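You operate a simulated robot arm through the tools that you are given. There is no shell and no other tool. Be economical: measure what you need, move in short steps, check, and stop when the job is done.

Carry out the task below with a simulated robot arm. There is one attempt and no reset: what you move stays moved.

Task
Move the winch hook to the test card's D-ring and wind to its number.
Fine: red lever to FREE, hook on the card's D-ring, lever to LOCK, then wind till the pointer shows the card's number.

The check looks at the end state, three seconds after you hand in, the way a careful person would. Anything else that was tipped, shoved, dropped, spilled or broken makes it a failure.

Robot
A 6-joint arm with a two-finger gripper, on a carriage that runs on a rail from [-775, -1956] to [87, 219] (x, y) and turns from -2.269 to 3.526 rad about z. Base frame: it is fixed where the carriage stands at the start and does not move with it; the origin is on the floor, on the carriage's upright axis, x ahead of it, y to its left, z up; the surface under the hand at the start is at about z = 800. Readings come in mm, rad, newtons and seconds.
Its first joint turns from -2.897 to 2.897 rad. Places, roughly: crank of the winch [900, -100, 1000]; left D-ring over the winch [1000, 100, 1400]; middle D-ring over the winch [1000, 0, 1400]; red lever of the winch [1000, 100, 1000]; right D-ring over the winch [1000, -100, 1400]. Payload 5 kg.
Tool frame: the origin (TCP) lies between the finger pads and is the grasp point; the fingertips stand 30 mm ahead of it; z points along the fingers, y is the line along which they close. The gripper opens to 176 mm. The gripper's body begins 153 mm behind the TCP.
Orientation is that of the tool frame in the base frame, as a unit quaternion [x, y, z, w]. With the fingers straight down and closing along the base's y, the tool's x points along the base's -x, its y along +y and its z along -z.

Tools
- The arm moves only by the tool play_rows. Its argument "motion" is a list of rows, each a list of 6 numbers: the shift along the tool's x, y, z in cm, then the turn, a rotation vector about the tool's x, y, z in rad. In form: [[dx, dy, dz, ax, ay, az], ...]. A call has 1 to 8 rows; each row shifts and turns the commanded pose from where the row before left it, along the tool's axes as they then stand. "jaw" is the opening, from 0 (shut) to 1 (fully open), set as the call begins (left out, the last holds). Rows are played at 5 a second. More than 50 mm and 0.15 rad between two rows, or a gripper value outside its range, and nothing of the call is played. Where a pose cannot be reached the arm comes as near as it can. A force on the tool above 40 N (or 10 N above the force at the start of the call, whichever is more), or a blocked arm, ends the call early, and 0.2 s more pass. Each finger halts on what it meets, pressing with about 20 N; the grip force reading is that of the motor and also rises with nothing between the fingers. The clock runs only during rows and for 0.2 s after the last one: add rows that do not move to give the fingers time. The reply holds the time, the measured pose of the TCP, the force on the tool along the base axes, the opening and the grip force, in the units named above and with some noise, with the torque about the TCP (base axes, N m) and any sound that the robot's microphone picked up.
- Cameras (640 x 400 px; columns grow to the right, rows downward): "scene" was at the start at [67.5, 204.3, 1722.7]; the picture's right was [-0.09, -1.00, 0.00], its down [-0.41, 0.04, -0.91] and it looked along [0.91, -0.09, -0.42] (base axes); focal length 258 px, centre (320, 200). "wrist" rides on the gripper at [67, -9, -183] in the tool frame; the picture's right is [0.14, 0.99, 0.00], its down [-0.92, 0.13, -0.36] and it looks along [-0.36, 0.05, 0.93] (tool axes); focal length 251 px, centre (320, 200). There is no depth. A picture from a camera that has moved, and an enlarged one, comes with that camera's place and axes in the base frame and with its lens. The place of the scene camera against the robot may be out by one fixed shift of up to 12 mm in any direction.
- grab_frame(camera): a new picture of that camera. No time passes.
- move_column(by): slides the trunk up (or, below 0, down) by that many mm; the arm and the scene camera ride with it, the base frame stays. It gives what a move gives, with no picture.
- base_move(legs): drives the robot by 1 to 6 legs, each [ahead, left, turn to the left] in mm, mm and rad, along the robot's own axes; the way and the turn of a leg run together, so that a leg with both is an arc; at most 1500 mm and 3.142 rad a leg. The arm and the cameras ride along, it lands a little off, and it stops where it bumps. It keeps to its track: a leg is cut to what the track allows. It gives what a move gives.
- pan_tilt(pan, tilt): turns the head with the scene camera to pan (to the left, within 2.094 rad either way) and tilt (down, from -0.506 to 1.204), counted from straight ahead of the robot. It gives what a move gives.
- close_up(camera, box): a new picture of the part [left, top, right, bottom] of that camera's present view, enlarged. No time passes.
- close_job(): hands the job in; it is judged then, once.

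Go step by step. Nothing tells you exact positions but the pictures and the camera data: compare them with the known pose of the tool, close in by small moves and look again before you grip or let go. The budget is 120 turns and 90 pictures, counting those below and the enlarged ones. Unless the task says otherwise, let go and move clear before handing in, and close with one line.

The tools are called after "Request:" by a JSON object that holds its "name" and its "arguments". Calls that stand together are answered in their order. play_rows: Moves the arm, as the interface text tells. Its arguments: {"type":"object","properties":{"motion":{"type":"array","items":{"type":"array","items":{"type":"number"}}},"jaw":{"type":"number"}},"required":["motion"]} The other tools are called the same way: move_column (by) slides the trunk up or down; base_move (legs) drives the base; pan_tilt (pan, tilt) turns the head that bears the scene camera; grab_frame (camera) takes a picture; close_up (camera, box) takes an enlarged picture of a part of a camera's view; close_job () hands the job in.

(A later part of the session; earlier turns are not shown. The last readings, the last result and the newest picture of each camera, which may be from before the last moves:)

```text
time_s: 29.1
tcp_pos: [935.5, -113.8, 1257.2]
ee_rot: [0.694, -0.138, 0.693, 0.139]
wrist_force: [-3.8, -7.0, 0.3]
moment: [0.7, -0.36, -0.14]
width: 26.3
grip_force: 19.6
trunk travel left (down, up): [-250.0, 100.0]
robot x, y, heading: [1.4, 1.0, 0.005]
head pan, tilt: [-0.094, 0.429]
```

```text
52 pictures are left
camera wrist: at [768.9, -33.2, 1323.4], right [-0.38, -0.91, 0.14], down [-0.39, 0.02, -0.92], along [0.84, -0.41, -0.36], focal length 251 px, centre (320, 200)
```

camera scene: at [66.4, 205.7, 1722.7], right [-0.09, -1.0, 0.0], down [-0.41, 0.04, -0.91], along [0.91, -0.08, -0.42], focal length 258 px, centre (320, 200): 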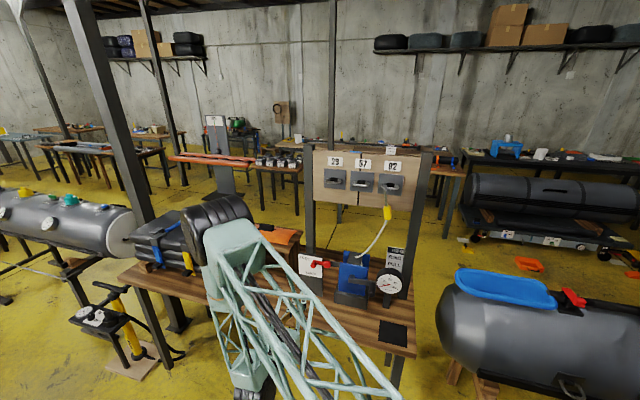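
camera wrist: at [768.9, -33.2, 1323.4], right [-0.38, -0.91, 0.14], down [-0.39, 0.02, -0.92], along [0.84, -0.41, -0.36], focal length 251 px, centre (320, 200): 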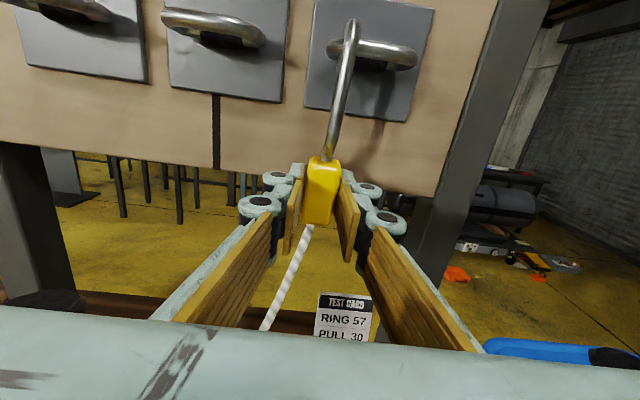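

Gripped (26 mm). A close-up of hook and ring to see which way it opens.

Request:
{"name": "close_up", "arguments": {"camera": "wrist", "box": [140, 0, 460, 170]}}

Request:
{"name": "close_up", "arguments": {"camera": "scene", "box": [350, 160, 420, 215]}}

```text
2.00 times, centred on (300, 85) of wrist
camera zoom: at [768.9, -33.2, 1323.4], right [-0.38, -0.91, 0.14], down [-0.39, 0.02, -0.92], along [0.84, -0.41, -0.36], focal length 503 px, centre (360, 430)
```

zoom: 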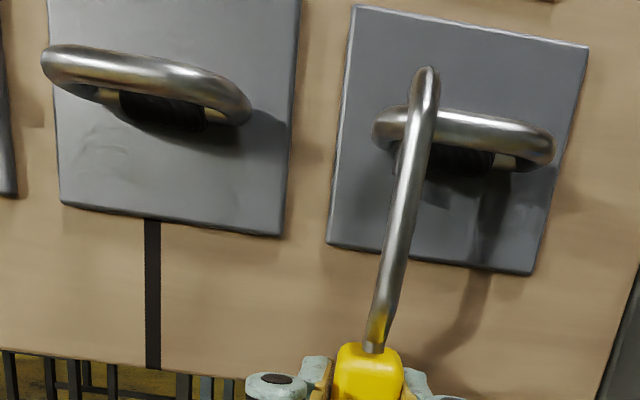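

```text
7.27 times, centred on (385, 188) of scene
camera zoom: at [66.9, 204.5, 1722.8], right [-0.09, -1.0, 0.0], down [-0.41, 0.04, -0.91], along [0.91, -0.08, -0.42], focal length 1875 px, centre (-153, 291)
```

zoom: 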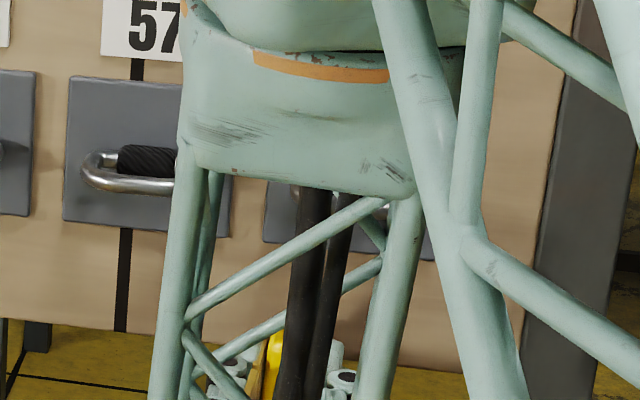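

The hook goes over the front bar from the robot's side, so: lift, pull out, shift left one ring, push in, lower. Lift first.

Request:
{"name": "play_rows", "arguments": {"motion": [[1, 0, 0, 0, 0, 0], [1, 0, 0, 0, 0, 0], [1, 0, 0, 0, 0, 0], [1, 0, 0, 0, 0, 0], [0.5, 0, 0, 0, 0, 0], [0, 0, 0, 0, 0, 0]]}}

Request:
{"name": "close_up", "arguments": {"camera": "wrist", "box": [140, 0, 460, 200]}}

```text
time_s: 30.5
tcp_pos: [935.0, -111.5, 1301.0]
ee_rot: [0.694, -0.136, 0.693, 0.14]
wrist_force: [-0.5, 0.2, -0.5]
moment: [0.02, 0.03, 0.01]
width: 24.8
grip_force: 20.2
trunk travel left (down, up): [-250.0, 100.0]
robot x, y, heading: [-0.1, 3.0, 0.003]
head pan, tilt: [-0.094, 0.429]
```

```text
2.00 times, centred on (300, 100) of wrist
camera zoom: at [768.9, -32.0, 1368.1], right [-0.38, -0.91, 0.14], down [-0.39, 0.02, -0.92], along [0.84, -0.4, -0.36], focal length 503 px, centre (360, 400)
```

zoom: 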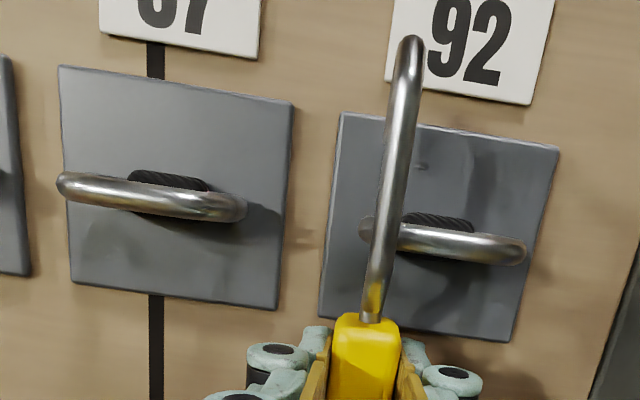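

Lifted freely. A bit more lift, then pull out toward the robot.

Request:
{"name": "play_rows", "arguments": {"motion": [[1, 0, 0, 0, 0, 0], [0.5, 0, 0, 0, 0, 0], [0, 0, -1, 0, 0, 0], [0, 0, -1, 0, 0, 0], [0, 0, -1, 0, 0, 0], [0, 0, -1, 0, 0, 0], [0, 0, -1, 0, 0, 0], [0, 0, 0, 0, 0, 0]]}}

Request:
{"name": "close_up", "arguments": {"camera": "wrist", "box": [140, 0, 460, 200]}}

Request:
{"name": "grab_frame", "arguments": {"camera": "scene"}}

```text
time_s: 32.3
tcp_pos: [887.9, -93.1, 1316.2]
ee_rot: [0.694, -0.136, 0.693, 0.14]
wrist_force: [-0.2, 0.1, -1.3]
moment: [0.04, 0.01, 0.0]
width: 24.9
grip_force: 19.8
trunk travel left (down, up): [-250.0, 100.0]
robot x, y, heading: [1.7, -1.4, 0.004]
head pan, tilt: [-0.094, 0.429]
```

```text
2.00 times, centred on (300, 100) of wrist
camera zoom: at [722.7, -12.9, 1383.4], right [-0.38, -0.91, 0.14], down [-0.39, 0.02, -0.92], along [0.84, -0.4, -0.36], focal length 503 px, centre (360, 400)
```

zoom: 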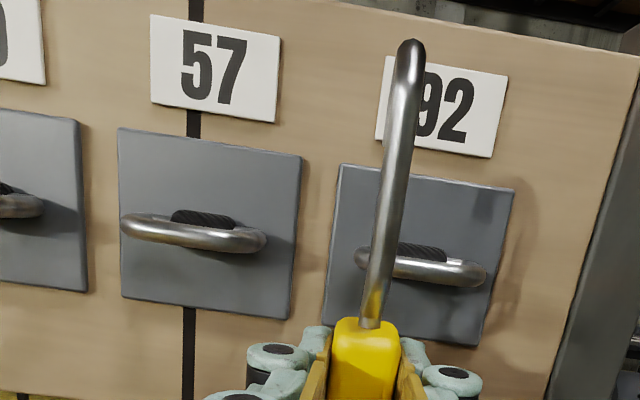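

```text
47 pictures are left
camera scene: at [66.9, 205.3, 1722.7], right [-0.09, -1.0, 0.0], down [-0.41, 0.04, -0.91], along [0.91, -0.08, -0.42], focal length 258 px, centre (320, 200)
```

scene: 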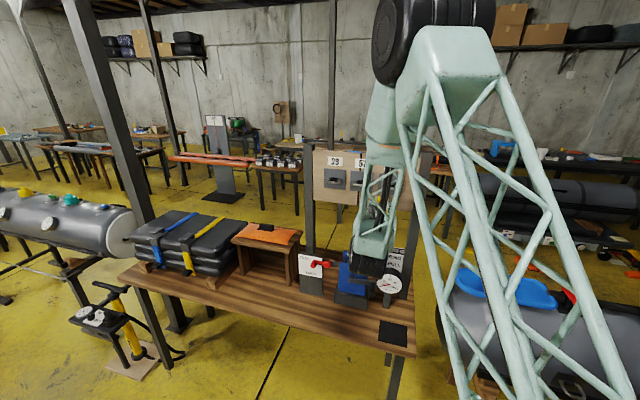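

The hook is free of the right ring. I shift it left by one ring spacing (81 mm), staying a little further out.

Request:
{"name": "play_rows", "arguments": {"motion": [[0, 0, -1.5, 0, 0, 0], [0, -2, 0, 0, 0, 0], [0, -2, 0, 0, 0, 0], [0, -2, 0, 0, 0, 0], [0, -2, 0, 0, 0, 0], [0, 0, 0, 0, 0, 0]]}}

Request:
{"name": "close_up", "arguments": {"camera": "wrist", "box": [140, 0, 460, 200]}}

```text
time_s: 33.7
tcp_pos: [907.4, -12.4, 1317.5]
ee_rot: [0.694, -0.136, 0.693, 0.139]
wrist_force: [-0.3, -0.3, -1.6]
moment: [0.01, -0.03, -0.1]
width: 25.0
grip_force: 20.2
trunk travel left (down, up): [-250.0, 100.0]
robot x, y, heading: [-3.6, -0.3, 0.005]
head pan, tilt: [-0.094, 0.429]
```

```text
2.00 times, centred on (300, 100) of wrist
camera zoom: at [739.8, 66.8, 1382.8], right [-0.38, -0.91, 0.14], down [-0.39, 0.02, -0.92], along [0.84, -0.4, -0.36], focal length 503 px, centre (360, 400)
```

zoom: 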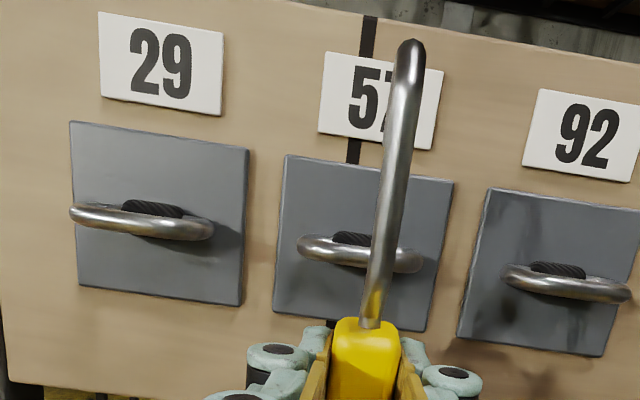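

Nearly aligned; nudge 6 mm left, then push in over the middle ring.

Request:
{"name": "play_rows", "arguments": {"motion": [[0.4, -0.6, 0, 0, 0, 0], [0, 0, 1.5, 0, 0, 0], [0, 0, 1.5, 0, 0, 0], [0, 0, 1.5, 0, 0, 0], [0, 0, 1.7, 0, 0, 0], [0, 0, 0, 0, 0, 0]]}}

Request:
{"name": "close_up", "arguments": {"camera": "wrist", "box": [140, 0, 460, 200]}}

Request:
{"name": "close_up", "arguments": {"camera": "scene", "box": [290, 120, 440, 220]}}

```text
time_s: 35.1
tcp_pos: [966.3, -31.4, 1318.6]
ee_rot: [0.694, -0.137, 0.692, 0.14]
wrist_force: [-3.8, 0.4, -11.5]
moment: [-0.03, -0.16, 0.04]
width: 25.2
grip_force: 19.6
trunk travel left (down, up): [-250.0, 100.0]
robot x, y, heading: [-0.3, 0.8, 0.003]
head pan, tilt: [-0.094, 0.429]
```

```text
2.00 times, centred on (300, 100) of wrist
camera zoom: at [799.5, 48.6, 1385.6], right [-0.38, -0.91, 0.14], down [-0.39, 0.02, -0.92], along [0.84, -0.4, -0.36], focal length 503 px, centre (360, 400)
```

zoom: 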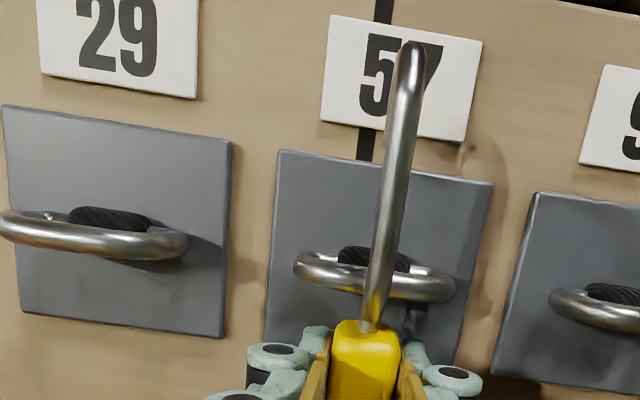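

```text
4.00 times, centred on (365, 170) of scene
camera zoom: at [67.6, 205.2, 1722.6], right [-0.09, -1.0, 0.0], down [-0.41, 0.04, -0.91], along [0.91, -0.08, -0.42], focal length 1031 px, centre (140, 320)
```

zoom: 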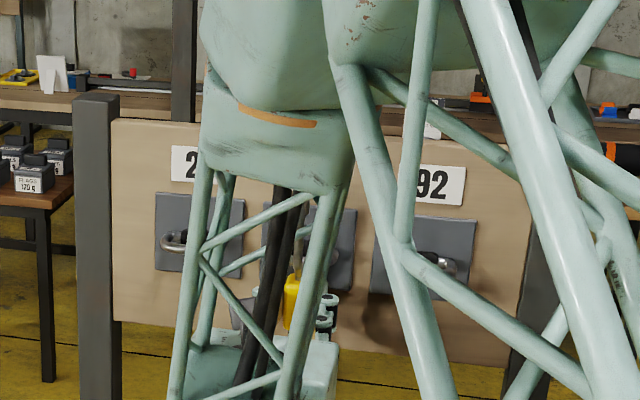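

Some downward pull (rope or contact) appears; the hook is over the ring. I lower it.

Request:
{"name": "play_rows", "arguments": {"motion": [[-1, 0, 0, 0, 0, 0], [-1, 0, 0, 0, 0, 0], [0, 0, 0, 0, 0, 0]]}}

Request:
{"name": "close_up", "arguments": {"camera": "wrist", "box": [140, 0, 460, 200]}}

```text
time_s: 35.9
tcp_pos: [966.0, -32.3, 1300.0]
ee_rot: [0.694, -0.136, 0.693, 0.14]
wrist_force: [0.6, -0.3, -0.9]
moment: [0.0, -0.04, -0.05]
width: 25.0
grip_force: 19.9
trunk travel left (down, up): [-250.0, 100.0]
robot x, y, heading: [-1.9, 2.7, 0.006]
head pan, tilt: [-0.094, 0.429]
```

```text
2.00 times, centred on (300, 100) of wrist
camera zoom: at [799.6, 48.8, 1366.5], right [-0.38, -0.91, 0.14], down [-0.39, 0.02, -0.92], along [0.84, -0.4, -0.36], focal length 503 px, centre (360, 400)
```

zoom: 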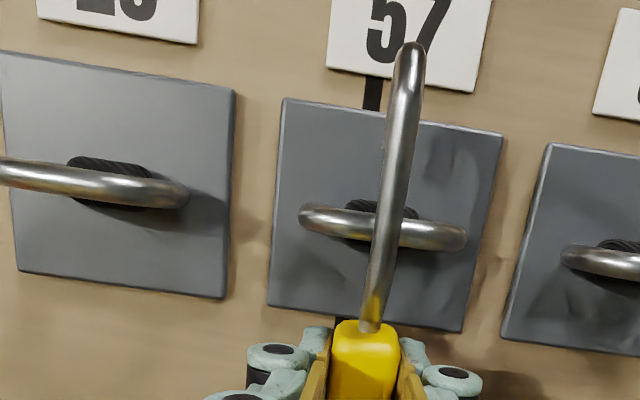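

Request:
{"name": "play_rows", "arguments": {"motion": [[-0.8, 0, 0, 0, 0, 0], [-0.8, 0, 0, 0, 0, 0], [-0.8, 0, 0, 0, 0, 0], [-0.8, 0, 0, 0, 0, 0], [-0.6, 0, 0, 0, 0, 0], [0, 0, 0, 0, 0, 0]]}}

Request:
{"name": "close_up", "arguments": {"camera": "wrist", "box": [140, 0, 460, 200]}}

```text
time_s: 37.3
tcp_pos: [966.7, -32.3, 1261.8]
ee_rot: [0.694, -0.137, 0.693, 0.14]
wrist_force: [2.9, -0.6, -2.2]
moment: [0.15, 0.31, 0.01]
width: 24.9
grip_force: 20.1
trunk travel left (down, up): [-250.0, 100.0]
robot x, y, heading: [-2.4, 1.2, 0.007]
head pan, tilt: [-0.094, 0.429]
```

```text
2.00 times, centred on (300, 100) of wrist
camera zoom: at [799.6, 48.2, 1328.0], right [-0.38, -0.91, 0.14], down [-0.39, 0.02, -0.92], along [0.84, -0.4, -0.36], focal length 503 px, centre (360, 400)
```

zoom: 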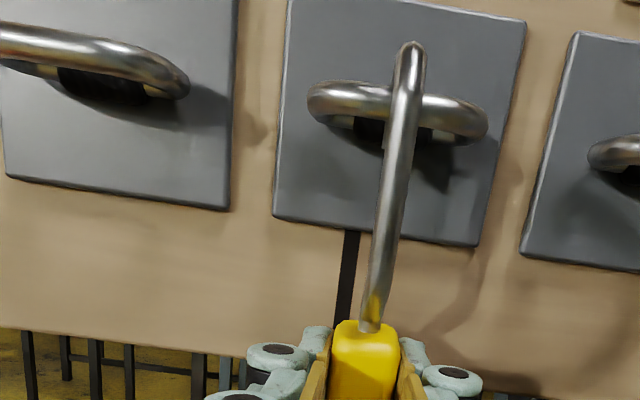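

It looks seated like before. I lower 3 mm more and test by a light outward pull.

Request:
{"name": "play_rows", "arguments": {"motion": [[-0.3, 0, 0, 0, 0, 0], [0, 0, -0.5, 0, 0, 0], [0, 0, -0.5, 0, 0, 0], [0, 0, -0.5, 0, 0, 0], [0, 0, -0.5, 0, 0, 0], [0, 0, 0, 0, 0, 0]]}}

Request:
{"name": "close_up", "arguments": {"camera": "wrist", "box": [140, 0, 460, 200]}}

```text
time_s: 38.7
tcp_pos: [947.2, -23.2, 1258.9]
ee_rot: [0.694, -0.137, 0.693, 0.142]
wrist_force: [3.5, -3.5, -1.9]
moment: [0.37, 0.42, -0.04]
width: 25.4
grip_force: 20.0
trunk travel left (down, up): [-250.0, 100.0]
robot x, y, heading: [-3.7, 3.7, 0.006]
head pan, tilt: [-0.094, 0.429]
```

```text
2.00 times, centred on (300, 100) of wrist
camera zoom: at [780.9, 55.9, 1325.3], right [-0.38, -0.91, 0.14], down [-0.39, 0.02, -0.92], along [0.84, -0.4, -0.36], focal length 503 px, centre (360, 400)
```

zoom: 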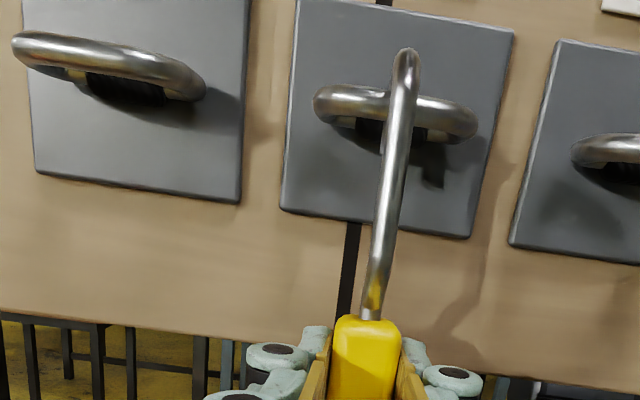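

The hook's head stays at the ring as the block is pulled, so it is engaged. I return and release.

Request:
{"name": "play_rows", "arguments": {"motion": [[0, 0, 1.0, 0, 0, 0], [0, 0, 0, 0, 0, 0]]}}

Request:
{"name": "play_rows", "arguments": {"motion": [[0, 0, 0, 0, 0, 0], [0, 0, 0, 0, 0, 0], [0, 0, 0, 0, 0, 0], [0, 0, -4, 0, 0, 0], [0, 0, -4, 0, 0, 0], [0, 0, -3, 0, 0, 0], [0, 0, 0, 0, 0, 0]], "jaw": 0.4}}

Request:
{"name": "grab_frame", "arguments": {"camera": "wrist"}}

```text
time_s: 39.3
tcp_pos: [956.7, -28.7, 1259.1]
ee_rot: [0.694, -0.136, 0.693, 0.14]
wrist_force: [0.6, -0.3, -0.8]
moment: [0.0, -0.06, 0.01]
width: 25.3
grip_force: 19.8
trunk travel left (down, up): [-250.0, 100.0]
robot x, y, heading: [-0.9, -0.7, 0.003]
head pan, tilt: [-0.094, 0.429]
```

```text
time_s: 40.9
tcp_pos: [854.0, 14.2, 1259.3]
ee_rot: [0.694, -0.136, 0.693, 0.14]
wrist_force: [-1.0, 0.0, -0.9]
moment: [0.05, 0.03, 0.01]
width: 70.3
grip_force: 0.0
trunk travel left (down, up): [-250.0, 100.0]
robot x, y, heading: [3.0, 1.2, -0.002]
head pan, tilt: [-0.094, 0.429]
```

```text
40 pictures are left
camera wrist: at [687.6, 94.5, 1325.5], right [-0.38, -0.91, 0.14], down [-0.39, 0.02, -0.92], along [0.84, -0.4, -0.36], focal length 251 px, centre (320, 200)
```

wrist: 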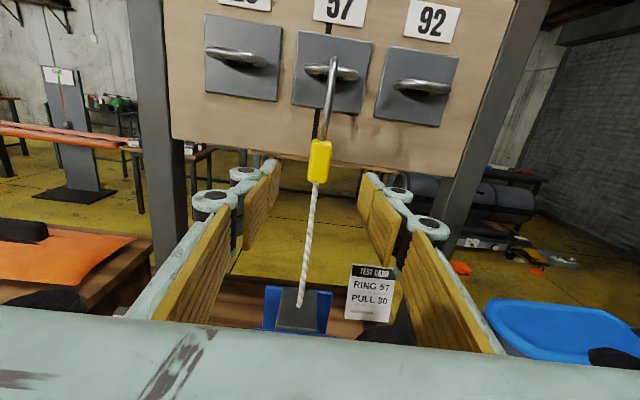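

Hook is on ring 57. Now to the lever: approach above the knob with closed fingers and push down to LOCK.

Request:
{"name": "play_rows", "arguments": {"motion": [[0, 0, -3, 0, 0, 0], [0, 0, -3, 0, 0, 0], [-3.4, -2.7, 0, 0, 0, 0], [-3.4, -2.7, 0, 0, 0, 0], [-3.4, -2.7, 0, 0, 0, 0], [-3.4, -2.7, 0, 0, 0, 0], [-3.4, -2.7, 0, 0, 0, 0], [-3.4, -2.7, 0, 0, 0, 0]], "jaw": 0}}

Request:
{"name": "play_rows", "arguments": {"motion": [[0, 0, 3, 0, 0, 0], [0, 0, 2, 0, 0, 0], [0, 0, 0, 0, 0, 0]]}}

Request:
{"name": "grab_frame", "arguments": {"camera": "wrist"}}

```text
time_s: 42.7
tcp_pos: [862.0, 186.3, 1055.9]
ee_rot: [0.693, -0.137, 0.694, 0.139]
wrist_force: [1.3, 0.2, 0.2]
moment: [0.04, 0.11, 0.06]
width: 0.0
grip_force: 19.7
trunk travel left (down, up): [-250.0, 100.0]
robot x, y, heading: [-1.7, -1.2, 0.008]
head pan, tilt: [-0.094, 0.429]
```

```text
time_s: 43.5
tcp_pos: [908.5, 165.1, 1054.4]
ee_rot: [0.694, -0.135, 0.693, 0.139]
wrist_force: [0.4, 0.5, -0.6]
moment: [-0.02, -0.04, 0.0]
width: 0.1
grip_force: 20.2
trunk travel left (down, up): [-250.0, 100.0]
robot x, y, heading: [-0.1, 1.4, 0.009]
head pan, tilt: [-0.094, 0.429]
```

```text
39 pictures are left
camera wrist: at [741.9, 246.5, 1121.4], right [-0.38, -0.91, 0.14], down [-0.39, 0.02, -0.92], along [0.84, -0.4, -0.36], focal length 251 px, centre (320, 200)
```

wrist: 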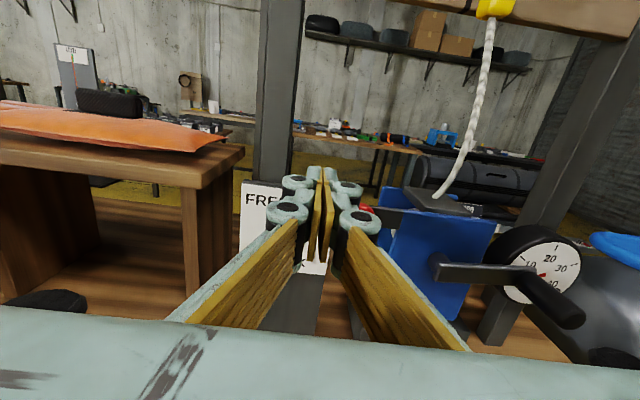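

Request:
{"name": "play_rows", "arguments": {"motion": [[0, 0, 2.4, 0, 0, 0], [-1, 0, 0, 0, 0, 0], [-0.9, 0.0, 0, 0, 0, 0], [-0.9, 0.1, 0, 0, 0, 0], [-0.9, 0.3, 0, 0, 0, 0], [-0.8, 0.4, 0, 0, 0, 0], [-0.7, 0.5, 0, 0, 0, 0], [-0.5, 0.4, 0, 0, 0, 0]]}}

Request:
{"name": "close_up", "arguments": {"camera": "wrist", "box": [200, 80, 440, 280]}}

```text
time_s: 45.3
tcp_pos: [922.9, 141.0, 998.3]
ee_rot: [0.694, -0.136, 0.694, 0.139]
wrist_force: [0.4, 0.4, 0.4]
moment: [0.01, 0.01, 0.01]
width: 0.1
grip_force: 20.1
trunk travel left (down, up): [-250.0, 100.0]
robot x, y, heading: [0.8, -0.4, 0.005]
head pan, tilt: [-0.094, 0.429]
```

```text
2.00 times, centred on (320, 180) of wrist
camera zoom: at [756.3, 221.9, 1063.7], right [-0.38, -0.91, 0.14], down [-0.39, 0.02, -0.92], along [0.84, -0.4, -0.36], focal length 503 px, centre (320, 240)
```

zoom: 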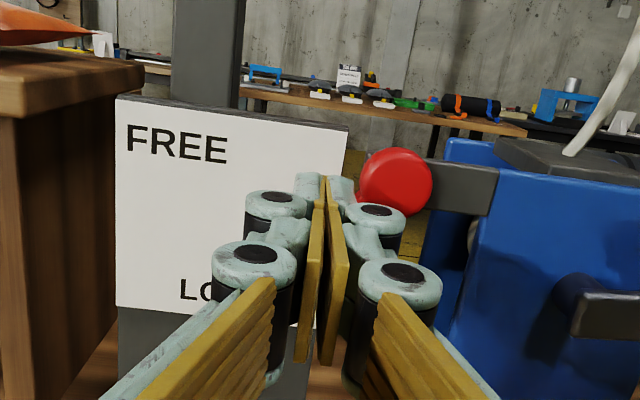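

The lever went down easily. Push on to the LOCK stop.

Request:
{"name": "play_rows", "arguments": {"motion": [[-0.3, 0.1, 0, 0, 0, 0], [-0.3, 0.2, 0, 0, 0, 0], [-0.3, 0.2, 0, 0, 0, 0], [-0.3, 0.2, 0, 0, 0, 0], [-0.3, 0.2, 0, 0, 0, 0]]}}

Request:
{"name": "play_rows", "arguments": {"motion": [[1, 0, 0, 0, 0, 0], [1, 0, -2, 0, 0, 0], [0, 0, -4, 0, 0, 0], [0, 0, -4, 0, 0, 0], [0, 0, -4, 0, 0, 0], [0, 0, 0, 0, 0, 0]]}}

Request:
{"name": "grab_frame", "arguments": {"camera": "wrist"}}

```text
time_s: 46.2
tcp_pos: [921.2, 140.0, 993.9]
ee_rot: [0.69, -0.138, 0.697, 0.139]
wrist_force: [-0.7, -1.9, 11.7]
moment: [-0.05, -0.2, 0.06]
width: 6.1
grip_force: 20.2
trunk travel left (down, up): [-250.0, 100.0]
robot x, y, heading: [-1.0, -1.1, 0.007]
head pan, tilt: [-0.094, 0.429]
stopped in row 4: the force on the tool passed its limit at 44 N (the readings are from after the stop); the commanded pose is now the measured one
```

```text
time_s: 47.6
tcp_pos: [791.4, 192.7, 1010.9]
ee_rot: [0.69, -0.136, 0.697, 0.138]
wrist_force: [-0.9, 0.3, 0.0]
moment: [0.0, 0.06, -0.07]
width: 0.2
grip_force: 44.7
trunk travel left (down, up): [-250.0, 100.0]
robot x, y, heading: [-3.1, -2.0, 0.003]
head pan, tilt: [-0.094, 0.429]
```

```text
37 pictures are left
camera wrist: at [625.0, 272.6, 1075.7], right [-0.38, -0.92, 0.14], down [-0.38, 0.01, -0.93], along [0.85, -0.4, -0.35], focal length 251 px, centre (320, 200)
```

wrist: 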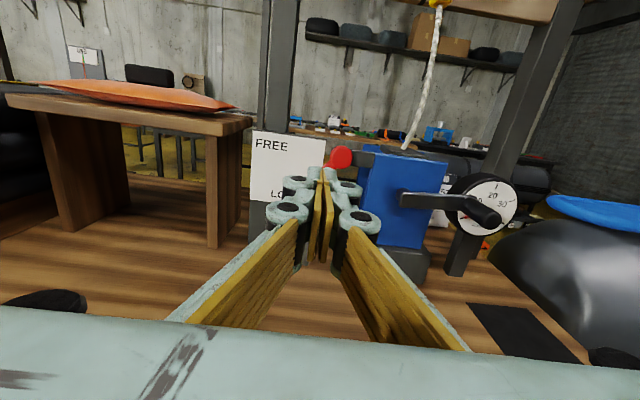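

The lever hit its LOCK stop. Next, the crank: to have comfortable reach near it I drive the base back 120 mm.

Request:
{"name": "base_move", "arguments": {"legs": [[-120, 0, 0]]}}

Request:
{"name": "grab_frame", "arguments": {"camera": "wrist"}}

Request:
{"name": "close_up", "arguments": {"camera": "scene", "box": [260, 140, 460, 320]}}

```text
time_s: 48.9
tcp_pos: [778.4, 151.6, 1011.2]
ee_rot: [0.691, -0.136, 0.697, 0.138]
wrist_force: [-0.5, 0.0, -0.3]
moment: [0.0, -0.01, -0.03]
width: 0.1
grip_force: 45.0
trunk travel left (down, up): [-250.0, 100.0]
robot x, y, heading: [-11.7, -42.3, 0.005]
head pan, tilt: [-0.094, 0.429]
cut short: leg 1
```

```text
36 pictures are left
camera wrist: at [610.0, 230.7, 1075.3], right [-0.38, -0.92, 0.14], down [-0.38, 0.02, -0.93], along [0.85, -0.4, -0.35], focal length 251 px, centre (320, 200)
```

wrist: 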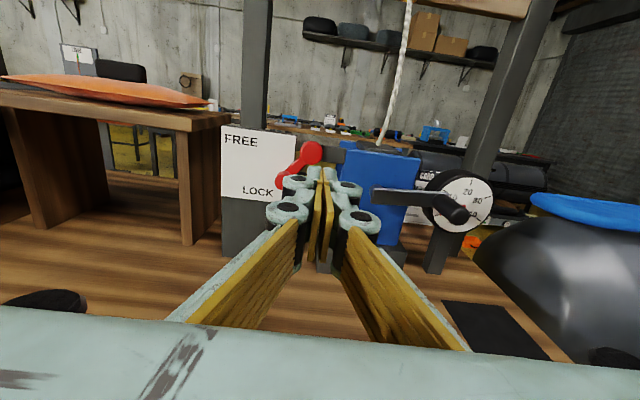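

```text
2.22 times, centred on (360, 230) of scene
camera zoom: at [51.1, 164.6, 1722.7], right [-0.09, -1.0, 0.0], down [-0.41, 0.04, -0.91], along [0.91, -0.08, -0.42], focal length 573 px, centre (231, 133)
```

zoom: 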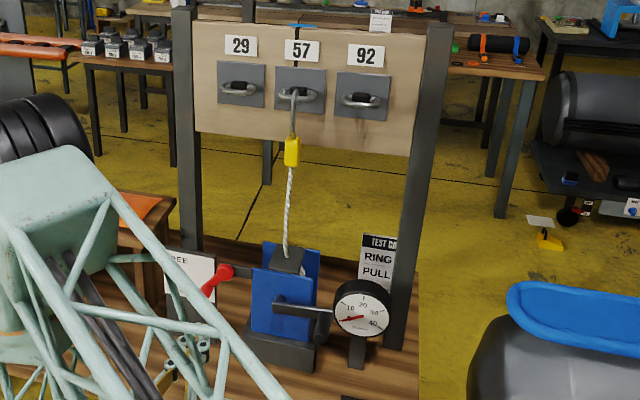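

The rail runs parallel to the rig, so it only slid sideways; the lever clearly shows LOCK and the hook is on ring 57. I go to the crank handle with the arm.

Request:
{"name": "play_rows", "arguments": {"motion": [[0, 0, 3, 0, -0.01, 0], [0, 0, 3, 0, 0, 0], [-0.8, 4, 0, 0, 0, 0], [-0.8, 4, 0, 0, 0, 0], [-0.8, 4, 0, 0, 0, 0], [-0.8, 4, 0, 0, 0, 0], [-0.7, 3.1, 0, 0, 0, 0], [0, 0, 0, 0, 0, 0]], "jaw": 0.4}}

Request:
{"name": "grab_frame", "arguments": {"camera": "wrist"}}

Request:
{"name": "close_up", "arguments": {"camera": "scene", "box": [260, 140, 460, 320]}}

```text
time_s: 50.7
tcp_pos: [761.0, -50.6, 971.4]
ee_rot: [0.695, -0.137, 0.693, 0.137]
wrist_force: [1.0, -0.5, 0.7]
moment: [-0.04, -0.04, 0.1]
width: 70.4
grip_force: 0.0
trunk travel left (down, up): [-250.0, 100.0]
robot x, y, heading: [-17.8, -39.7, 0.009]
head pan, tilt: [-0.094, 0.429]
```

```text
34 pictures are left
camera wrist: at [593.6, 29.6, 1038.4], right [-0.38, -0.92, 0.14], down [-0.39, 0.02, -0.92], along [0.84, -0.4, -0.36], focal length 251 px, centre (320, 200)
```

wrist: 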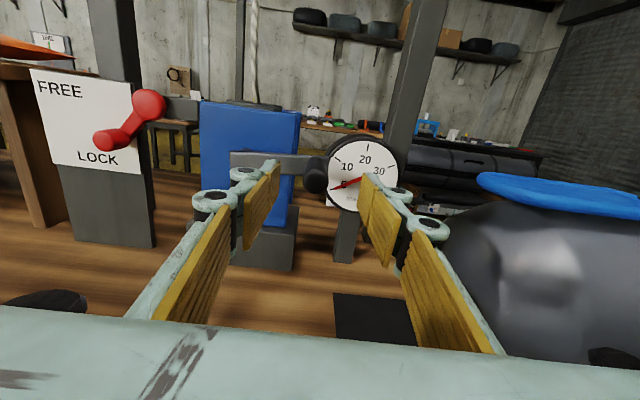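

```text
2.22 times, centred on (360, 230) of scene
camera zoom: at [51.4, 164.0, 1722.8], right [-0.09, -1.0, 0.0], down [-0.41, 0.04, -0.91], along [0.91, -0.08, -0.42], focal length 573 px, centre (231, 133)
```

zoom: 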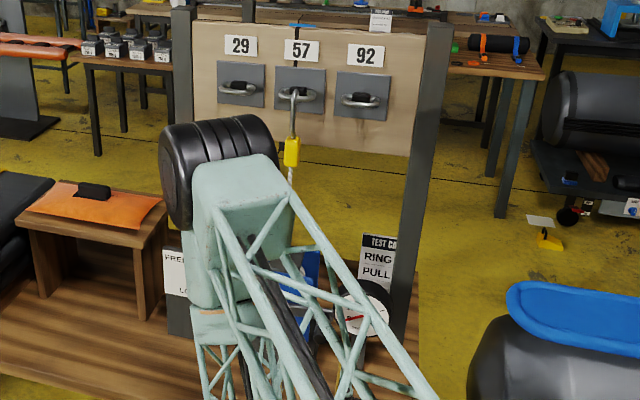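

The handle end is exactly on the tool axis. Advance 63 mm and grip.

Request:
{"name": "play_rows", "arguments": {"motion": [[0, 0, 2.5, 0, 0, 0], [0, 0, 2.3, 0, 0, 0], [0, 0, 1.5, 0, 0, 0], [0, 0, 0, 0, 0, 0]]}}

Request:
{"name": "play_rows", "arguments": {"motion": [[0, 0, 0, 0, 0, 0], [0, 0, 0, 0, 0, 0], [0, 0, 0, 0, 0, 0], [0, 0, 0, 0, 0, 0]], "jaw": 0.05}}

Request:
{"name": "grab_frame", "arguments": {"camera": "wrist"}}

```text
time_s: 51.7
tcp_pos: [819.0, -72.5, 970.6]
ee_rot: [0.694, -0.138, 0.693, 0.138]
wrist_force: [-0.9, 0.3, -0.5]
moment: [0.0, 0.0, 0.06]
width: 70.4
grip_force: 0.2
trunk travel left (down, up): [-250.0, 100.0]
robot x, y, heading: [-18.6, -41.8, 0.004]
head pan, tilt: [-0.094, 0.429]
```

```text
time_s: 52.7
tcp_pos: [819.5, -70.3, 971.1]
ee_rot: [0.694, -0.136, 0.693, 0.136]
wrist_force: [17.4, 16.7, -2.1]
moment: [-0.07, -0.35, 0.65]
width: 24.9
grip_force: 44.7
trunk travel left (down, up): [-250.0, 100.0]
robot x, y, heading: [-15.7, -38.8, 0.0]
head pan, tilt: [-0.094, 0.429]
```

```text
32 pictures are left
camera wrist: at [653.0, 8.6, 1037.9], right [-0.37, -0.92, 0.14], down [-0.39, 0.02, -0.92], along [0.84, -0.4, -0.36], focal length 251 px, centre (320, 200)
```

wrist: 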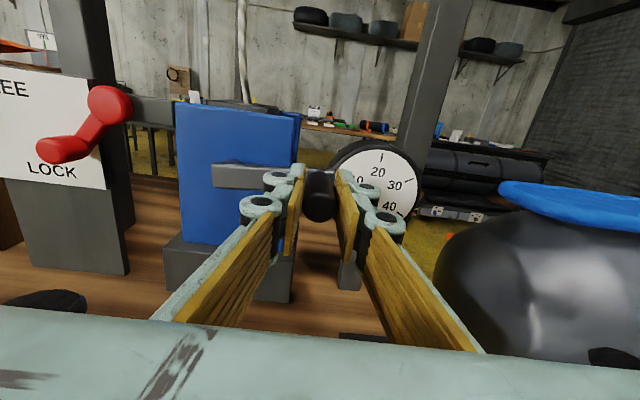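

Handle gripped. I try a small clockwise move (down) to find the winding direction.

Request:
{"name": "play_rows", "arguments": {"motion": [[0, -0.15, 0, 0, 0, 0], [-0.5, -0.05, 0, 0, 0, 0], [-0.5, -0.08, 0, 0, 0, 0], [-0.6, -0.12, 0, 0, 0, 0], [-0.6, -0.16, 0, 0, 0, 0], [0, 0, 0, 0, 0, 0]]}}

Request:
{"name": "close_up", "arguments": {"camera": "wrist", "box": [180, 60, 460, 260]}}

```text
time_s: 54.1
tcp_pos: [819.9, -69.6, 948.4]
ee_rot: [0.695, -0.137, 0.693, 0.137]
wrist_force: [6.9, -4.2, -0.8]
moment: [-0.27, -0.79, -0.08]
width: 24.9
grip_force: 44.9
trunk travel left (down, up): [-250.0, 100.0]
robot x, y, heading: [-19.0, -41.9, 0.006]
head pan, tilt: [-0.094, 0.429]
```

```text
2.00 times, centred on (320, 160) of wrist
camera zoom: at [653.7, 11.0, 1015.5], right [-0.38, -0.92, 0.14], down [-0.39, 0.02, -0.92], along [0.84, -0.4, -0.36], focal length 503 px, centre (320, 280)
```

zoom: 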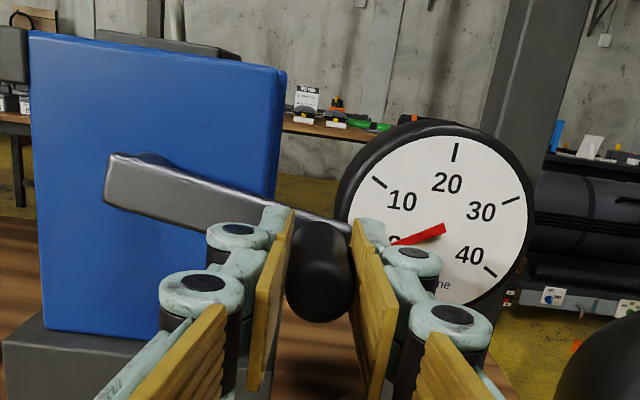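

It turns freely clockwise. Continue the arc in steps with force watching.

Request:
{"name": "play_rows", "arguments": {"motion": [[-0.75, -0.27, 0, 0, 0, 0], [-0.71, -0.35, 0, 0, 0, 0], [-0.69, -0.4, 0, 0, 0, 0], [-0.64, -0.46, 0, 0, 0, 0], [-0.61, -0.51, 0, 0, 0, 0], [-0.55, -0.57, 0, 0, 0, 0], [0, 0, 0, 0, 0, 0]]}}

Request:
{"name": "close_up", "arguments": {"camera": "wrist", "box": [180, 40, 460, 240]}}

```text
time_s: 55.1
tcp_pos: [824.3, -60.6, 921.1]
ee_rot: [0.695, -0.139, 0.691, 0.14]
wrist_force: [2.8, -3.1, -3.1]
moment: [-0.29, -0.42, 0.23]
width: 25.2
grip_force: 44.8
trunk travel left (down, up): [-250.0, 100.0]
robot x, y, heading: [-15.1, -38.4, 0.001]
head pan, tilt: [-0.094, 0.429]
stopped in row 5: the force on the tool passed its limit at 43 N (the readings are from after the stop); the commanded pose is now the measured one
```

```text
2.00 times, centred on (320, 140) of wrist
camera zoom: at [657.6, 20.4, 988.4], right [-0.38, -0.91, 0.14], down [-0.39, 0.02, -0.92], along [0.84, -0.41, -0.36], focal length 503 px, centre (320, 320)
```

zoom: 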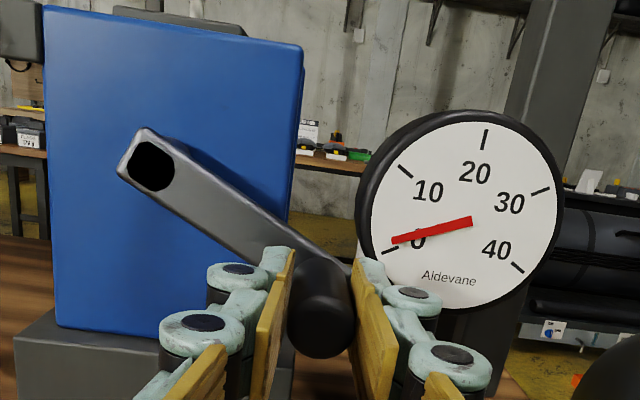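

The hub is now seen at about (e_L 346, z 962), radius 90. With that corrected centre I continue clockwise.

Request:
{"name": "play_rows", "arguments": {"motion": [[-0.69, -0.39, 0, 0, 0, 0], [-0.65, -0.44, 0, 0, 0, 0], [-0.61, -0.5, 0, 0, 0, 0], [-0.56, -0.56, 0, 0, 0, 0], [-0.51, -0.6, 0, 0, 0, 0], [-0.46, -0.64, 0, 0, 0, 0], [-0.4, -0.68, 0, 0, 0, 0], [-0.34, -0.71, 0, 0, 0, 0]]}}

Request:
{"name": "close_up", "arguments": {"camera": "wrist", "box": [180, 20, 500, 240]}}

```text
time_s: 56.9
tcp_pos: [841.1, -17.6, 879.1]
ee_rot: [0.695, -0.139, 0.691, 0.14]
wrist_force: [-2.2, -7.1, -5.1]
moment: [-0.07, -0.22, -0.35]
width: 25.3
grip_force: 44.7
trunk travel left (down, up): [-250.0, 100.0]
robot x, y, heading: [-15.6, -37.9, 0.005]
head pan, tilt: [-0.094, 0.429]
```

```text
1.82 times, centred on (340, 130) of wrist
camera zoom: at [675.1, 63.2, 945.7], right [-0.38, -0.91, 0.14], down [-0.39, 0.02, -0.92], along [0.84, -0.41, -0.36], focal length 457 px, centre (284, 327)
```

zoom: 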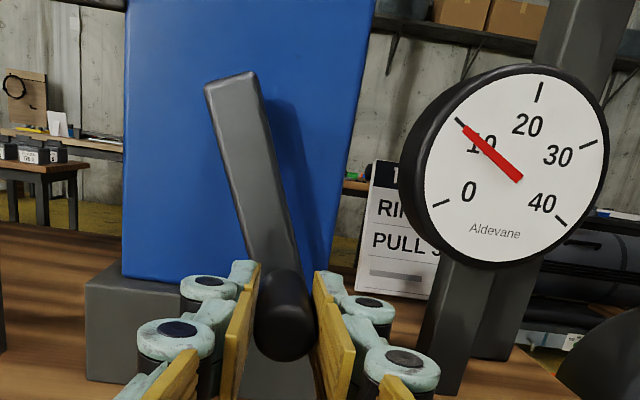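

Gauge already reads about 10. Continue another ~30° and read again.

Request:
{"name": "play_rows", "arguments": {"motion": [[-0.27, -0.64, 0, 0, 0, 0], [-0.21, -0.76, 0, 0, 0, 0], [-0.14, -0.77, 0, 0, 0, 0], [-0.08, -0.78, 0, 0, 0, 0], [0, -0.78, 0, 0, 0, 0], [0.06, -0.79, 0, 0, 0, 0]]}}

Request:
{"name": "close_up", "arguments": {"camera": "wrist", "box": [220, 20, 540, 240]}}

```text
time_s: 58.3
tcp_pos: [857.9, 24.2, 872.4]
ee_rot: [0.694, -0.14, 0.692, 0.141]
wrist_force: [-5.9, -7.3, -3.7]
moment: [-0.04, -0.04, -0.35]
width: 25.2
grip_force: 45.3
trunk travel left (down, up): [-250.0, 100.0]
robot x, y, heading: [-18.5, -37.8, -0.001]
head pan, tilt: [-0.094, 0.429]
```

```text
1.82 times, centred on (380, 130) of wrist
camera zoom: at [692.4, 104.7, 939.9], right [-0.38, -0.91, 0.14], down [-0.39, 0.02, -0.92], along [0.84, -0.41, -0.36], focal length 457 px, centre (211, 327)
```

zoom: 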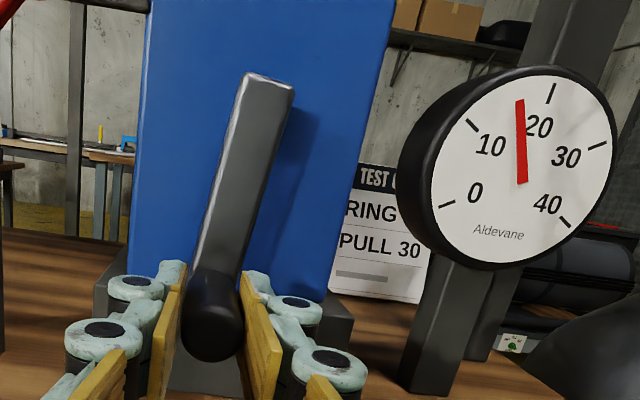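

Gauge ~17. Another 40° along the arc, then fine steps.

Request:
{"name": "play_rows", "arguments": {"motion": [[0.16, -0.78, 0, 0, 0, 0], [0.19, -0.76, 0, 0, 0, 0], [0.27, -0.74, 0, 0, 0, 0], [0.32, -0.72, 0, 0, 0, 0], [0.39, -0.68, 0, 0, 0, 0], [0.44, -0.65, 0, 0, 0, 0], [0.5, -0.6, 0, 0, 0, 0], [0.55, -0.56, 0, 0, 0, 0]]}}

Request:
{"name": "close_up", "arguments": {"camera": "wrist", "box": [280, 40, 600, 260]}}

```text
time_s: 60.1
tcp_pos: [879.2, 75.1, 901.1]
ee_rot: [0.695, -0.139, 0.692, 0.14]
wrist_force: [-14.5, -14.8, -4.7]
moment: [0.34, 0.35, -0.52]
width: 25.0
grip_force: 45.0
trunk travel left (down, up): [-250.0, 100.0]
robot x, y, heading: [-18.0, -37.8, 0.0]
head pan, tilt: [-0.094, 0.429]
```

```text
1.82 times, centred on (440, 150) of wrist
camera zoom: at [714.1, 154.4, 968.1], right [-0.38, -0.91, 0.14], down [-0.39, 0.02, -0.92], along [0.84, -0.41, -0.36], focal length 457 px, centre (102, 291)
```

zoom: 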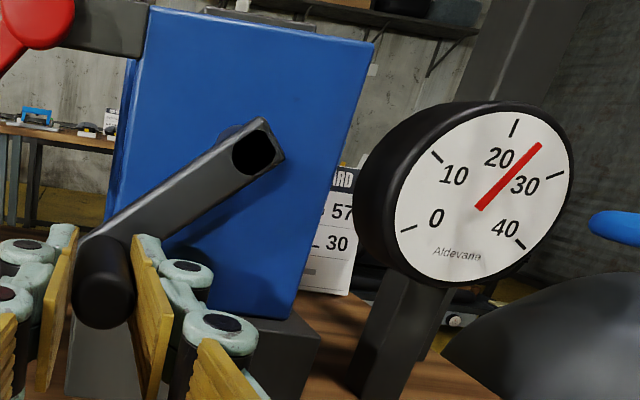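

Gauge ~25. About 20° more, then read.

Request:
{"name": "play_rows", "arguments": {"motion": [[0.6, -0.5, 0, 0, 0, 0], [0.64, -0.46, 0, 0, 0, 0], [0.67, -0.4, 0, 0, 0, 0], [0.71, -0.33, 0, 0, 0, 0], [0, 0, 0, 0, 0, 0]]}}

Request:
{"name": "grab_frame", "arguments": {"camera": "wrist"}}

Request:
{"name": "close_up", "arguments": {"camera": "wrist", "box": [450, 80, 600, 200]}}

```text
time_s: 61.3
tcp_pos: [886.1, 87.2, 926.2]
ee_rot: [0.696, -0.14, 0.691, 0.141]
wrist_force: [-12.4, -22.2, -10.8]
moment: [0.54, 0.68, -0.02]
width: 24.7
grip_force: 44.9
trunk travel left (down, up): [-250.0, 100.0]
robot x, y, heading: [-17.3, -40.8, 0.001]
head pan, tilt: [-0.094, 0.429]
```

```text
26 pictures are left
camera wrist: at [720.7, 169.0, 993.3], right [-0.38, -0.91, 0.14], down [-0.39, 0.02, -0.92], along [0.84, -0.41, -0.36], focal length 251 px, centre (320, 200)
```

wrist: 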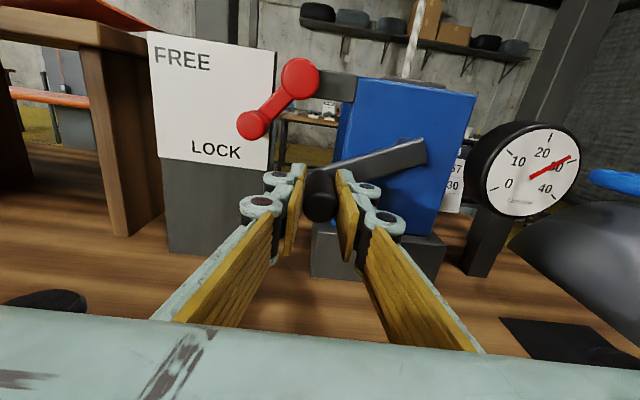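

```text
3.33 times, centred on (525, 140) of wrist
camera zoom: at [720.7, 169.0, 993.3], right [-0.38, -0.91, 0.14], down [-0.39, 0.02, -0.92], along [0.84, -0.41, -0.36], focal length 838 px, centre (-363, 400)
```

zoom: 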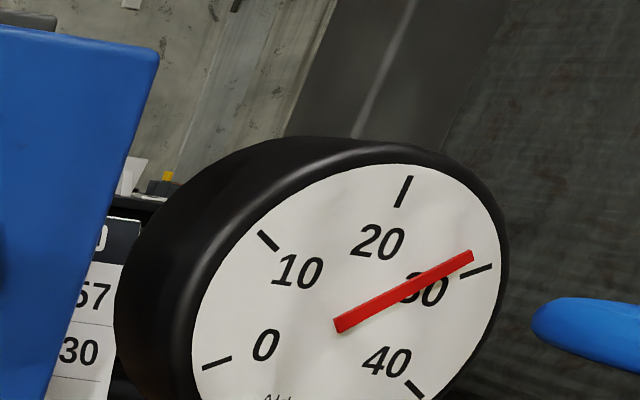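

Reads ~28.7. One more small step.

Request:
{"name": "play_rows", "arguments": {"motion": [[0.35, -0.13, 0, 0, 0, 0], [0.3, -0.1, 0, 0, 0, 0], [0, 0, 0, 0, 0, 0]]}}

Request:
{"name": "close_up", "arguments": {"camera": "wrist", "box": [450, 80, 600, 200]}}

Request:
{"name": "grab_frame", "arguments": {"camera": "scene"}}

```text
time_s: 62.1
tcp_pos: [887.1, 90.1, 932.5]
ee_rot: [0.696, -0.138, 0.691, 0.14]
wrist_force: [-14.3, -24.9, -13.2]
moment: [0.66, 0.65, -0.2]
width: 25.6
grip_force: 45.5
trunk travel left (down, up): [-250.0, 100.0]
robot x, y, heading: [-16.3, -39.7, -0.001]
head pan, tilt: [-0.094, 0.429]
```

```text
3.33 times, centred on (525, 140) of wrist
camera zoom: at [721.6, 171.4, 1000.0], right [-0.38, -0.91, 0.14], down [-0.39, 0.02, -0.92], along [0.84, -0.41, -0.36], focal length 838 px, centre (-363, 400)
```

zoom: 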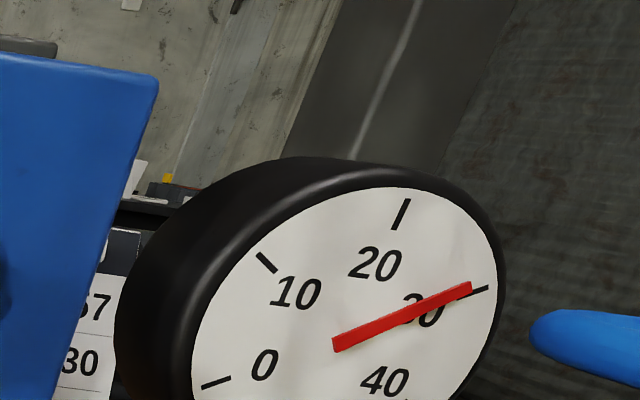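

```text
23 pictures are left
camera scene: at [51.4, 162.5, 1722.8], right [-0.09, -1.0, 0.0], down [-0.41, 0.04, -0.91], along [0.91, -0.08, -0.42], focal length 258 px, centre (320, 200)
```

scene: 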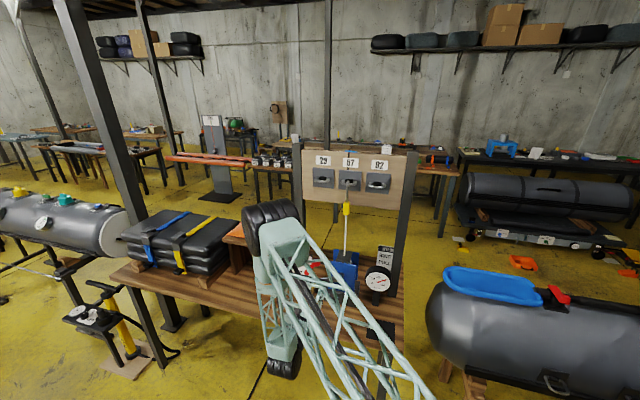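

Reads about 29.7. I release the handle carefully and check whether the ratchet holds.

Request:
{"name": "play_rows", "arguments": {"motion": [[0, 0, 0, 0, 0, 0], [0, 0, 0, 0, 0, 0], [0, 0, 0, 0, 0, 0]], "jaw": 0.28}}

Request:
{"name": "close_up", "arguments": {"camera": "wrist", "box": [450, 80, 600, 200]}}

Request:
{"name": "close_up", "arguments": {"camera": "scene", "box": [350, 255, 410, 300]}}

```text
time_s: 62.9
tcp_pos: [888.6, 92.6, 933.2]
ee_rot: [0.695, -0.139, 0.691, 0.14]
wrist_force: [0.3, 0.2, 0.6]
moment: [0.01, 0.0, 0.0]
width: 49.3
grip_force: 0.0
trunk travel left (down, up): [-250.0, 100.0]
robot x, y, heading: [-18.7, -38.0, 0.001]
head pan, tilt: [-0.094, 0.429]
```

```text
3.33 times, centred on (525, 140) of wrist
camera zoom: at [721.7, 173.2, 1000.2], right [-0.38, -0.91, 0.14], down [-0.39, 0.02, -0.92], along [0.84, -0.41, -0.36], focal length 838 px, centre (-363, 400)
```

zoom: 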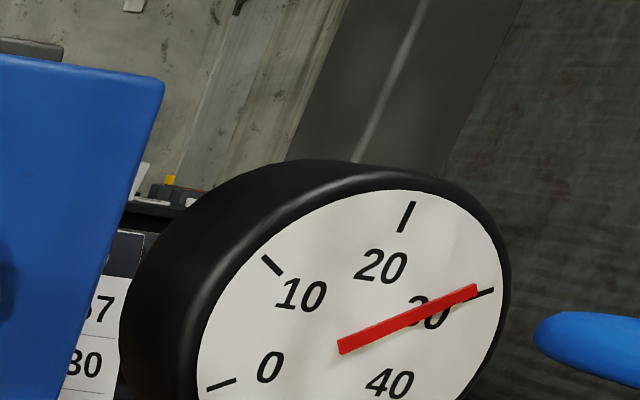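

```text
8.89 times, centred on (380, 278) of scene
camera zoom: at [51.2, 163.9, 1722.7], right [-0.09, -1.0, 0.0], down [-0.41, 0.04, -0.91], along [0.91, -0.08, -0.42], focal length 2292 px, centre (-213, -489)
```

zoom: 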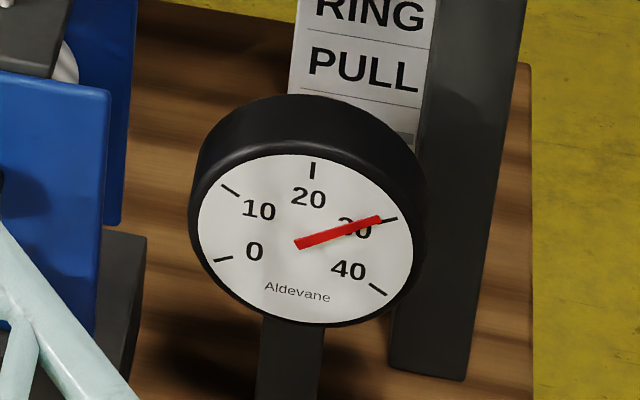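

The pointer holds near 29–30. I back off and look at the dial head-on to read it precisely.

Request:
{"name": "play_rows", "arguments": {"motion": [[0, 0, -3, 0, 0, 0], [0, 0, -3, 0, 0, 0], [1, 4, 0, 0, 0, 0], [1, 4, 0, 0, 0, 0], [1, 4, 0, 0, 0, 0], [1, 4, 0, 0, 0, 0], [1, 4, 0, 0, 0, 0], [1, 3, 0, 0, 0, 0]], "jaw": 0.6}}

Request:
{"name": "grab_frame", "arguments": {"camera": "wrist"}}

```text
time_s: 64.7
tcp_pos: [744.0, -94.8, 994.8]
ee_rot: [0.697, -0.141, 0.689, 0.141]
wrist_force: [0.0, 0.2, 0.9]
moment: [-0.01, 0.0, -0.06]
width: 105.7
grip_force: 0.0
trunk travel left (down, up): [-250.0, 100.0]
robot x, y, heading: [-15.4, -40.0, -0.0]
head pan, tilt: [-0.094, 0.429]
```

```text
20 pictures are left
camera wrist: at [578.7, -13.9, 1062.3], right [-0.39, -0.91, 0.14], down [-0.39, 0.02, -0.92], along [0.83, -0.41, -0.37], focal length 251 px, centre (320, 200)
```

wrist: 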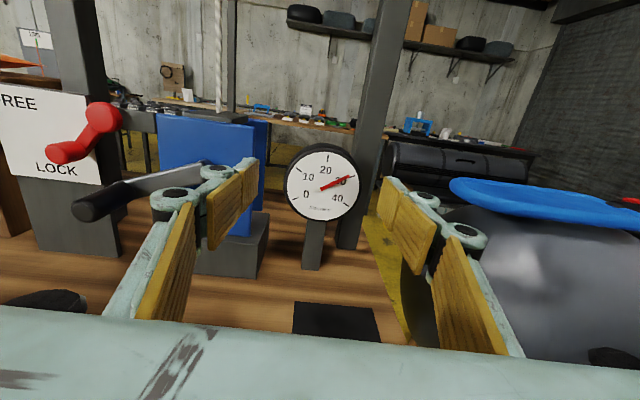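

Request:
{"name": "close_up", "arguments": {"camera": "wrist", "box": [280, 140, 365, 225]}}

Request:
{"name": "close_up", "arguments": {"camera": "scene", "box": [330, 150, 390, 275]}}

```text
4.71 times, centred on (322, 182) of wrist
camera zoom: at [578.7, -13.9, 1062.3], right [-0.39, -0.91, 0.14], down [-0.39, 0.02, -0.92], along [0.83, -0.41, -0.37], focal length 1183 px, centre (308, 282)
```

zoom: 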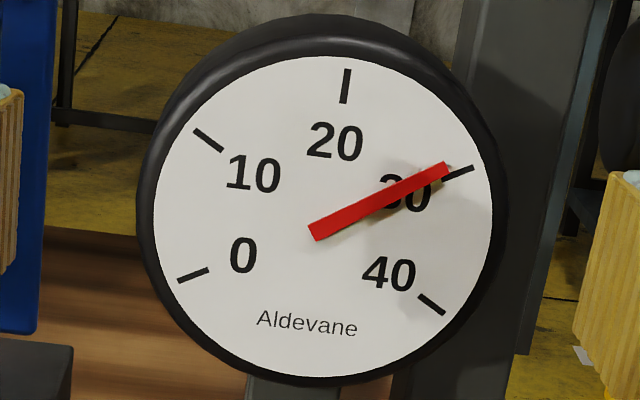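

```text
3.20 times, centred on (360, 212) of scene
camera zoom: at [51.1, 164.4, 1722.7], right [-0.09, -1.0, 0.0], down [-0.41, 0.04, -0.91], along [0.91, -0.09, -0.42], focal length 825 px, centre (192, 160)
```

zoom: 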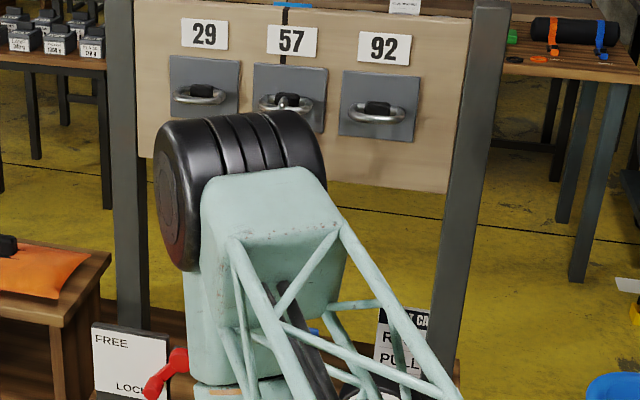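

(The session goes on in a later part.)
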